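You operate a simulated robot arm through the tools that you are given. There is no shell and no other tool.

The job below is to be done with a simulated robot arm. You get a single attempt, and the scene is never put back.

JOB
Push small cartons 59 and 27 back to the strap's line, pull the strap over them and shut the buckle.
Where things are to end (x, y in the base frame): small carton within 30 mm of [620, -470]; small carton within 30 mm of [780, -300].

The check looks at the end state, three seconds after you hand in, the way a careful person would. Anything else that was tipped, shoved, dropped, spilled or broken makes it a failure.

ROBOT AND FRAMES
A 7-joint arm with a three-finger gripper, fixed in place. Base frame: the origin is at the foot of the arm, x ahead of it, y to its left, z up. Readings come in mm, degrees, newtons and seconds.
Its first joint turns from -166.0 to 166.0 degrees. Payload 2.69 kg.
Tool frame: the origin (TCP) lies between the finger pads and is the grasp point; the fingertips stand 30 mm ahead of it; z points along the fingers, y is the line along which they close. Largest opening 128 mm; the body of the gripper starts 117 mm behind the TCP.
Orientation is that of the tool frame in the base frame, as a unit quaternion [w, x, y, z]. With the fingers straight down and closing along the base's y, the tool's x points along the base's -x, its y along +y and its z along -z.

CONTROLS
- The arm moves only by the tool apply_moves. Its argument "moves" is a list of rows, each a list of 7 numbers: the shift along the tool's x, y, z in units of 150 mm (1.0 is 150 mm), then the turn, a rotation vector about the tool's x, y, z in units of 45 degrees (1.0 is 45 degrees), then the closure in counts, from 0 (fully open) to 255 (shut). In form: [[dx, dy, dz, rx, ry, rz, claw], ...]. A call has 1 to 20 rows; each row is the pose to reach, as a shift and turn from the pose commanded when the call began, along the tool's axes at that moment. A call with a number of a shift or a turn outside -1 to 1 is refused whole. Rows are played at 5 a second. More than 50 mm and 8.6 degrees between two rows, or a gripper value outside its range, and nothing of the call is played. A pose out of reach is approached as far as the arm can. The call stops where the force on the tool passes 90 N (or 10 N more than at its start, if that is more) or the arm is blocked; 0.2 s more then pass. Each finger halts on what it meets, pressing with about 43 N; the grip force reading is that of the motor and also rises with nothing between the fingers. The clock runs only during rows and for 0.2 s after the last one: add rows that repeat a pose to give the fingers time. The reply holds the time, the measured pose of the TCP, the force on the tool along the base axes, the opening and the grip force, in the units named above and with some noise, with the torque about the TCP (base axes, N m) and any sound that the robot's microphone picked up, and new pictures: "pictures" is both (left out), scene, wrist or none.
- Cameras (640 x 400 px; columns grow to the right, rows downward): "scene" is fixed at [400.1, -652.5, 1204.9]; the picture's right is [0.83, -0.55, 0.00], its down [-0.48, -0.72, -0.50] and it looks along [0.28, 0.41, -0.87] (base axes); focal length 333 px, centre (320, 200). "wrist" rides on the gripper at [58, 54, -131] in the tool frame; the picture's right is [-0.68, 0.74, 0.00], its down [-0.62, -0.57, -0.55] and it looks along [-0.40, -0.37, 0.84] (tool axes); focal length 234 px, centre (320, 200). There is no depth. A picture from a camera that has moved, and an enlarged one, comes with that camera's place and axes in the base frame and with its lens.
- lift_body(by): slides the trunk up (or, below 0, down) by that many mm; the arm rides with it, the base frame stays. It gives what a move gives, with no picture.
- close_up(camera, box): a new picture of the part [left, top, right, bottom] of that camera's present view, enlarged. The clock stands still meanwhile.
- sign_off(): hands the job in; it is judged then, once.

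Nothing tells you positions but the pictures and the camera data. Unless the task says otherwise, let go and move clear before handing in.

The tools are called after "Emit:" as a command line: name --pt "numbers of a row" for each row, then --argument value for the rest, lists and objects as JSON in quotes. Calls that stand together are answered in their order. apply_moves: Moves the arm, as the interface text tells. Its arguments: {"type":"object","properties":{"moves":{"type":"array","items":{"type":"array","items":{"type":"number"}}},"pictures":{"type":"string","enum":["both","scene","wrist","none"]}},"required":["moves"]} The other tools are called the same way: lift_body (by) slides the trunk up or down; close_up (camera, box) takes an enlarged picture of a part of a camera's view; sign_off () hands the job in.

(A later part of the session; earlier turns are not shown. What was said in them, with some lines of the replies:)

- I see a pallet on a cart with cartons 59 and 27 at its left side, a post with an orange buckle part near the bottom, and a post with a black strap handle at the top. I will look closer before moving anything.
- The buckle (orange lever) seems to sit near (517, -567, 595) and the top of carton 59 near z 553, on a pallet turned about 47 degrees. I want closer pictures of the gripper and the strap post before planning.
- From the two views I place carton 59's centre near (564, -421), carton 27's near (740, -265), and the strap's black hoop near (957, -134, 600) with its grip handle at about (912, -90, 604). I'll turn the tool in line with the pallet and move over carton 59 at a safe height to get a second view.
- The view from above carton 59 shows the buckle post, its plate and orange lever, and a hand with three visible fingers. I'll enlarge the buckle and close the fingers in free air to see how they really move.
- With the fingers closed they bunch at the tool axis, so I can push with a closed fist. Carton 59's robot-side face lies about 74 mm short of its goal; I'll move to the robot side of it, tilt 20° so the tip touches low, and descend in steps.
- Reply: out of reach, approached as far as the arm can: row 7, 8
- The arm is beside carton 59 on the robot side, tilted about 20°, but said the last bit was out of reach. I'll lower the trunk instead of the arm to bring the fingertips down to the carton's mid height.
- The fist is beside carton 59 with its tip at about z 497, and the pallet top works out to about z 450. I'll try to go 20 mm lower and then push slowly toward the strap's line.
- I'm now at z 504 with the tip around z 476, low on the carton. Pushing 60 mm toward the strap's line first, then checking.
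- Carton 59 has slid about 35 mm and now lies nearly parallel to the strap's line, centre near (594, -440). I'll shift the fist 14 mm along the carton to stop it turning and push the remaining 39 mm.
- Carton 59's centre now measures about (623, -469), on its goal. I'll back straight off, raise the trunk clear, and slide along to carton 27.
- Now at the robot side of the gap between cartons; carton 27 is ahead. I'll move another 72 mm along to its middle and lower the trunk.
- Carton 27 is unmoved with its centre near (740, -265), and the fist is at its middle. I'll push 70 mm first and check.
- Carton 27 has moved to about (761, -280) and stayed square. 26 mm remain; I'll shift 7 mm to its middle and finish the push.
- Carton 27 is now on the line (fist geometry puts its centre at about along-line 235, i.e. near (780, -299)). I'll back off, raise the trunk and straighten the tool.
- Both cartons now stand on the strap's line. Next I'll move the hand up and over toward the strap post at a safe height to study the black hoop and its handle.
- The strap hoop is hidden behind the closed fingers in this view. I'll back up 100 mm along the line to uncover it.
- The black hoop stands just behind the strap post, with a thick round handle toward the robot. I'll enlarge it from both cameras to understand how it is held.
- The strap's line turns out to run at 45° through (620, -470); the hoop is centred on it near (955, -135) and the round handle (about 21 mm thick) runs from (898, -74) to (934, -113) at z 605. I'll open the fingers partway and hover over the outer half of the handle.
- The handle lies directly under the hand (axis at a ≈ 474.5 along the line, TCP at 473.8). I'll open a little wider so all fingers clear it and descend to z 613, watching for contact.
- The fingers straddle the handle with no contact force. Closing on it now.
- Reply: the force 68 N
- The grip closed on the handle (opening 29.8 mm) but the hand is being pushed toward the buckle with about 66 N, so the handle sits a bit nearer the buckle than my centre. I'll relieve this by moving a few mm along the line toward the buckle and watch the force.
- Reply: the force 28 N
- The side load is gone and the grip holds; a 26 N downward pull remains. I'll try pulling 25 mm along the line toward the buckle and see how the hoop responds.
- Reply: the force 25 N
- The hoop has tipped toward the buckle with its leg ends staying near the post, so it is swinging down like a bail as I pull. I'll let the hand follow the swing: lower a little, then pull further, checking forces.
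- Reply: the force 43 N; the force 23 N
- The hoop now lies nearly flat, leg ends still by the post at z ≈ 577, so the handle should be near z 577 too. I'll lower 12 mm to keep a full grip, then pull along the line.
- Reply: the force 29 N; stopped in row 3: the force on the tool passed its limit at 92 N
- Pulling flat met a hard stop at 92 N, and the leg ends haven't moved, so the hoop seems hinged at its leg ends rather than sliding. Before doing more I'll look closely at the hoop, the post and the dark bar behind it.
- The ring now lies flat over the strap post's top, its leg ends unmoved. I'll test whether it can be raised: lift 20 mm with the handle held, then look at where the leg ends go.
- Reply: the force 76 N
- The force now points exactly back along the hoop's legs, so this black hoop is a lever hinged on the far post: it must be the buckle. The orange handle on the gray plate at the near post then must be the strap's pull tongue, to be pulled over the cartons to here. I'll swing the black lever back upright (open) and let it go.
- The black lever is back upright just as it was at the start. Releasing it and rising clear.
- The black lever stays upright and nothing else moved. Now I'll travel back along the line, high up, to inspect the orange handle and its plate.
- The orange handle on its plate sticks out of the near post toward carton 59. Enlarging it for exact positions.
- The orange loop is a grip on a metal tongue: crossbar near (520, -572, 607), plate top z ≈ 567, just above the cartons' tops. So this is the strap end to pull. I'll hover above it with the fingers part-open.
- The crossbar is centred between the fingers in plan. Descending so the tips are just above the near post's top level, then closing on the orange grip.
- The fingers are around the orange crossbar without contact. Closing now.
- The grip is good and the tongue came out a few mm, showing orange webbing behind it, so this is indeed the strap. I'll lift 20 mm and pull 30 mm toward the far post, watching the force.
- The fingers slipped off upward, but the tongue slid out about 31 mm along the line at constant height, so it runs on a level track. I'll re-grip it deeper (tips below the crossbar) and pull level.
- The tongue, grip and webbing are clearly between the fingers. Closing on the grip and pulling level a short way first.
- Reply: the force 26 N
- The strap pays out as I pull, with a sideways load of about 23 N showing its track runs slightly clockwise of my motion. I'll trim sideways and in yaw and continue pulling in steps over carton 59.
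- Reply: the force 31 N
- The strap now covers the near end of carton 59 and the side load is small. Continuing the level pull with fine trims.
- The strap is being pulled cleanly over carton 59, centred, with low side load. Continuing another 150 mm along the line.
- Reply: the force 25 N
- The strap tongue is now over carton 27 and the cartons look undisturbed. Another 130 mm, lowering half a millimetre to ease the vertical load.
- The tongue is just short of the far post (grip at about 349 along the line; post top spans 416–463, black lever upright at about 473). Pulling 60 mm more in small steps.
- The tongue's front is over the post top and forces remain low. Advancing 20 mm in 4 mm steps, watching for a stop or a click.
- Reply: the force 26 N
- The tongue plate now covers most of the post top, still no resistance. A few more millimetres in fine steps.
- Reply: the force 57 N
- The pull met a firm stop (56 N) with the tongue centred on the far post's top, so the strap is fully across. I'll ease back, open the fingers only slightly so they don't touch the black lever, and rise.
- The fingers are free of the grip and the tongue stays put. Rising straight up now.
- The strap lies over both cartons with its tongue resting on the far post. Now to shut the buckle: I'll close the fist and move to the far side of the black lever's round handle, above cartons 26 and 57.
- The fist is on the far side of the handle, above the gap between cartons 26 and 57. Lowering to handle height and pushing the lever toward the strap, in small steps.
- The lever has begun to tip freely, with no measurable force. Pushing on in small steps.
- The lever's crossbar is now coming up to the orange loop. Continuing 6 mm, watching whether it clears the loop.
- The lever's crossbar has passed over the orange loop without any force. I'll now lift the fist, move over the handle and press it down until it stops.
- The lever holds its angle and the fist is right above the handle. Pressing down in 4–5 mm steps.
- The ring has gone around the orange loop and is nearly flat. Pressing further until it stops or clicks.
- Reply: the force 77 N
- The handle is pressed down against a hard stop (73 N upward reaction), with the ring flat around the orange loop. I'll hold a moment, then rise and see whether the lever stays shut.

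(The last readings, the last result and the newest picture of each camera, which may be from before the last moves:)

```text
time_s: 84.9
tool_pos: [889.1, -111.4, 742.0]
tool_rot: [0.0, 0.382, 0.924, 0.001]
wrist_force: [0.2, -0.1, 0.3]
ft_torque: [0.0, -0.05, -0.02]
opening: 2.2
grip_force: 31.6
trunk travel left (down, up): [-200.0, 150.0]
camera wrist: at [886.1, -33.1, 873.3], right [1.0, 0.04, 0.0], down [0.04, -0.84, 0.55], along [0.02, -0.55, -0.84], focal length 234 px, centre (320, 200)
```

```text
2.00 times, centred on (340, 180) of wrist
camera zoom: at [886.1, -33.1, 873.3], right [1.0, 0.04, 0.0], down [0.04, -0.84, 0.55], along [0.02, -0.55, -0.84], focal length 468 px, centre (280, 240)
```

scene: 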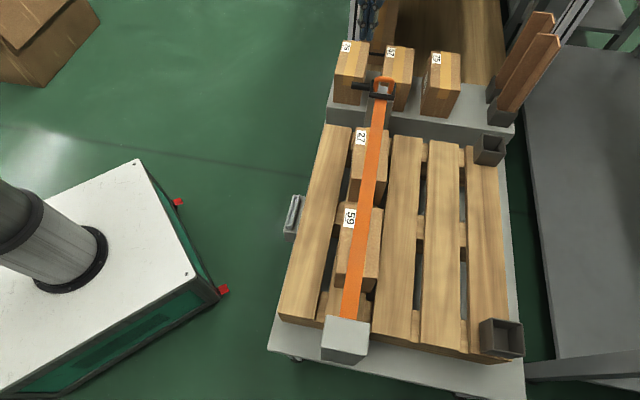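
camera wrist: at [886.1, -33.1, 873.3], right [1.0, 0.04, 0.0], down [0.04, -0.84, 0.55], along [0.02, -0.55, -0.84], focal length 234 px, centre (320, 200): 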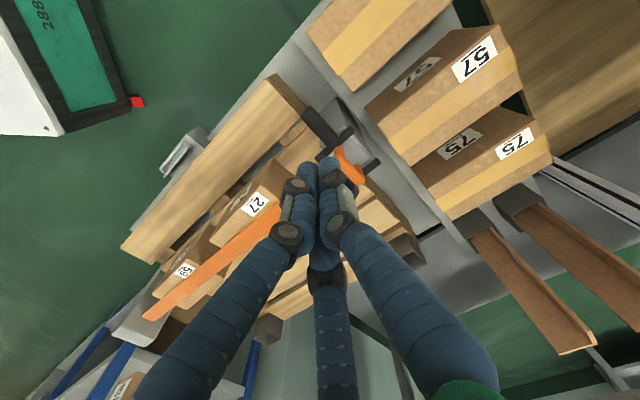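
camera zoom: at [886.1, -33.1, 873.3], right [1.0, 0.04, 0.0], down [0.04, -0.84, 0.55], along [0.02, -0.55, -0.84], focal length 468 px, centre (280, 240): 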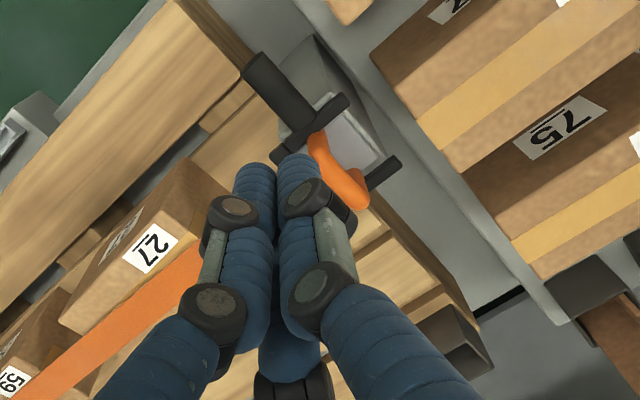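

The buckle lever stays flat around the orange loop. Now I'll check both cartons' final positions in an enlarged view and move the arm clear.

Emit:
close_up --camera "scene" --box '[300, 110, 420, 210]'

Emit:
close_up --camera "scene" --box '[300, 195, 420, 295]'

```text
4.00 times, centred on (360, 160) of scene
camera zoom: at [400.1, -652.5, 1204.9], right [0.83, -0.55, 0.0], down [-0.48, -0.72, -0.5], along [0.28, 0.41, -0.87], focal length 1330 px, centre (160, 360)
```

zoom: 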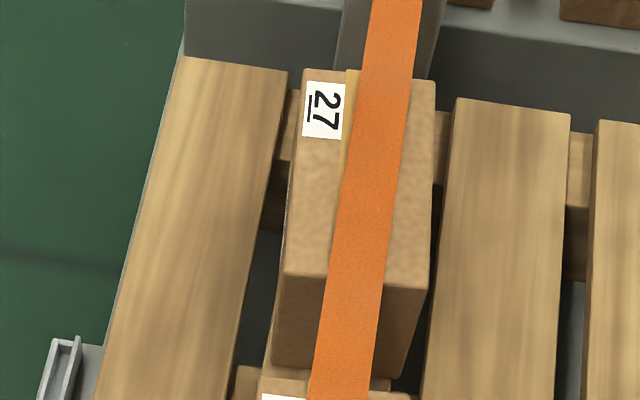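

```text
4.00 times, centred on (360, 245) of scene
camera zoom: at [400.1, -652.5, 1204.9], right [0.83, -0.55, 0.0], down [-0.48, -0.72, -0.5], along [0.28, 0.41, -0.87], focal length 1330 px, centre (160, 20)
```

zoom: 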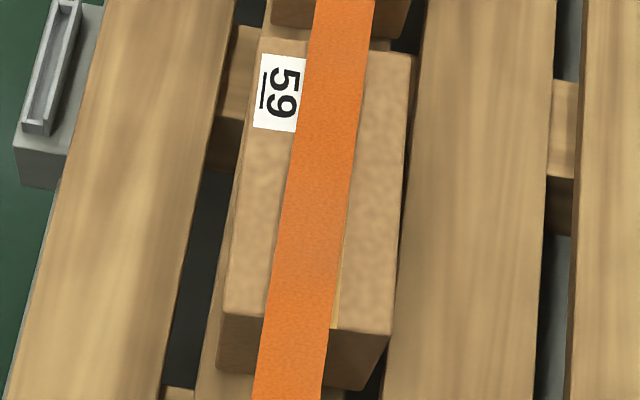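

Both cartons measure within about 6 mm of their goals (59 near (626, -469), 27 near (783, -301)), the strap runs over both and the lever is shut. Moving the arm up and clear toward the robot, then taking a last look.

Emit:
apply_moves --pt "0 0 -0.2 0 0 0 255" --pt "0.2 0 -0.4 0 0 0 255" --pt "0.45 0 -0.4 0 0 0 255" --pt "0.7 0 -0.4 0 0 0 255" --pt "1.0 0 -0.4 0 0 0 255" --pt "1.0 0 -0.4 0 0 0 200" --pt "1.0 0 -0.4 0 0 0 128" --pt "1.0 0 -0.4 0 0 0 128" --pictures "both"

Emit:
close_up --camera "scene" --box '[350, 50, 414, 110]'

Emit:
close_up --camera "wrist" --box '[340, 60, 560, 220]'

```text
time_s: 86.7
tool_pos: [787.1, -7.5, 799.1]
tool_rot: [0.0, 0.381, 0.924, 0.001]
wrist_force: [-0.3, -0.2, 0.4]
ft_torque: [0.01, 0.03, 0.0]
opening: 63.5
grip_force: 0.1
trunk travel left (down, up): [-200.0, 150.0]
camera wrist: at [783.5, 70.7, 930.5], right [1.0, 0.04, 0.0], down [0.04, -0.84, 0.55], along [0.02, -0.55, -0.84], focal length 234 px, centre (320, 200)
```

scene: 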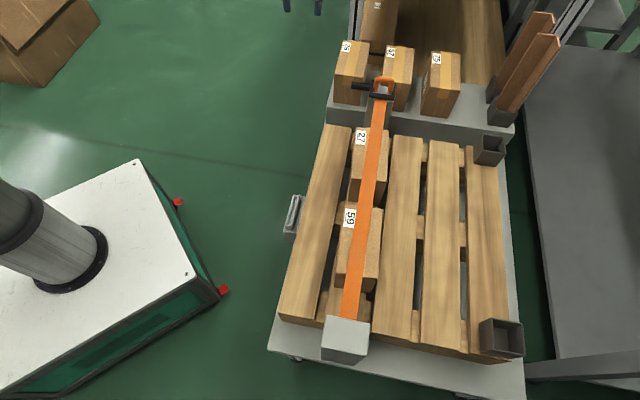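
wrist: 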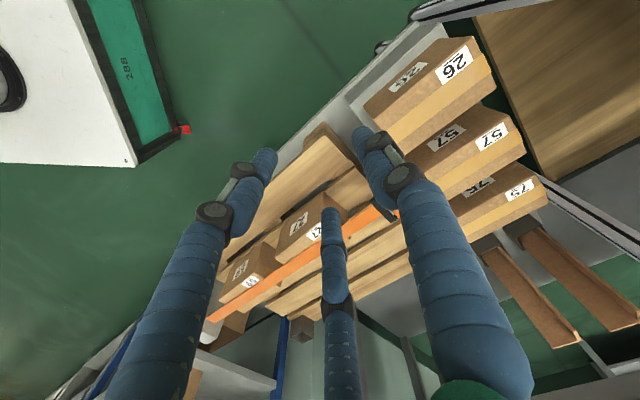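

```text
6.67 times, centred on (382, 80) of scene
camera zoom: at [400.1, -652.5, 1204.9], right [0.83, -0.55, 0.0], down [-0.48, -0.72, -0.5], along [0.28, 0.41, -0.87], focal length 2217 px, centre (-93, 1000)
```

zoom: 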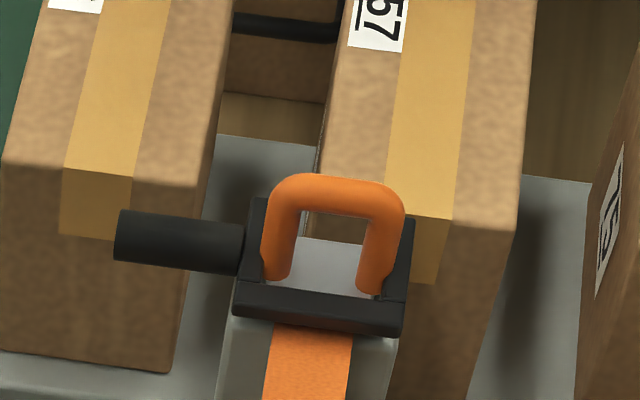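

```text
2.50 times, centred on (450, 140) of wrist
camera zoom: at [783.5, 70.7, 930.5], right [1.0, 0.04, 0.0], down [0.04, -0.84, 0.55], along [0.02, -0.55, -0.84], focal length 585 px, centre (-5, 350)
```

zoom: 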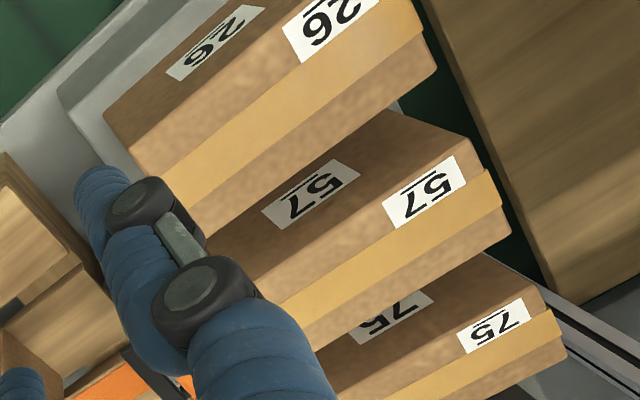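

The strap runs over both cartons, its tongue is held under the shut black lever, the other cartons stand as they did at the start, and the arm is clear. Handing in.

Emit:
sign_off

```text
The job is handed in.
```

Cartons 59 and 27 are on the strap's line, the strap is pulled over both, and the buckle is shut. I have handed the job in, but no verdict has come back yet.

| Carton | Goal (x, y) | Measured (x, y) | Off by |
|---|---|---|---|
| 59 | (620, -470) | about (626, -469) | about 6 mm |
| 27 | (780, -300) | about (783, -301) | about 3 mm |

- **Carton positions:** I measured them from the scene camera after the strap was on. Both are well inside the 30 mm allowance.
- **Strap:** I pulled it until it met a firm stop, with its tongue sitting on top of the far post.
- **Buckle:** I pressed the black lever down to a hard stop, and it stayed down when I let go. The microphone picked up no click, so I judged it shut by the stop and the pictures.
- **Early mistake:** I first took the black lever for the strap and swung it over. A pull on it tripped the force limit at 92 N. I swung it back upright before starting again, and nothing looked damaged.
- **Other items:** Cartons 26, 57 and 75 look as they did at the start. The arm is clear of everything.
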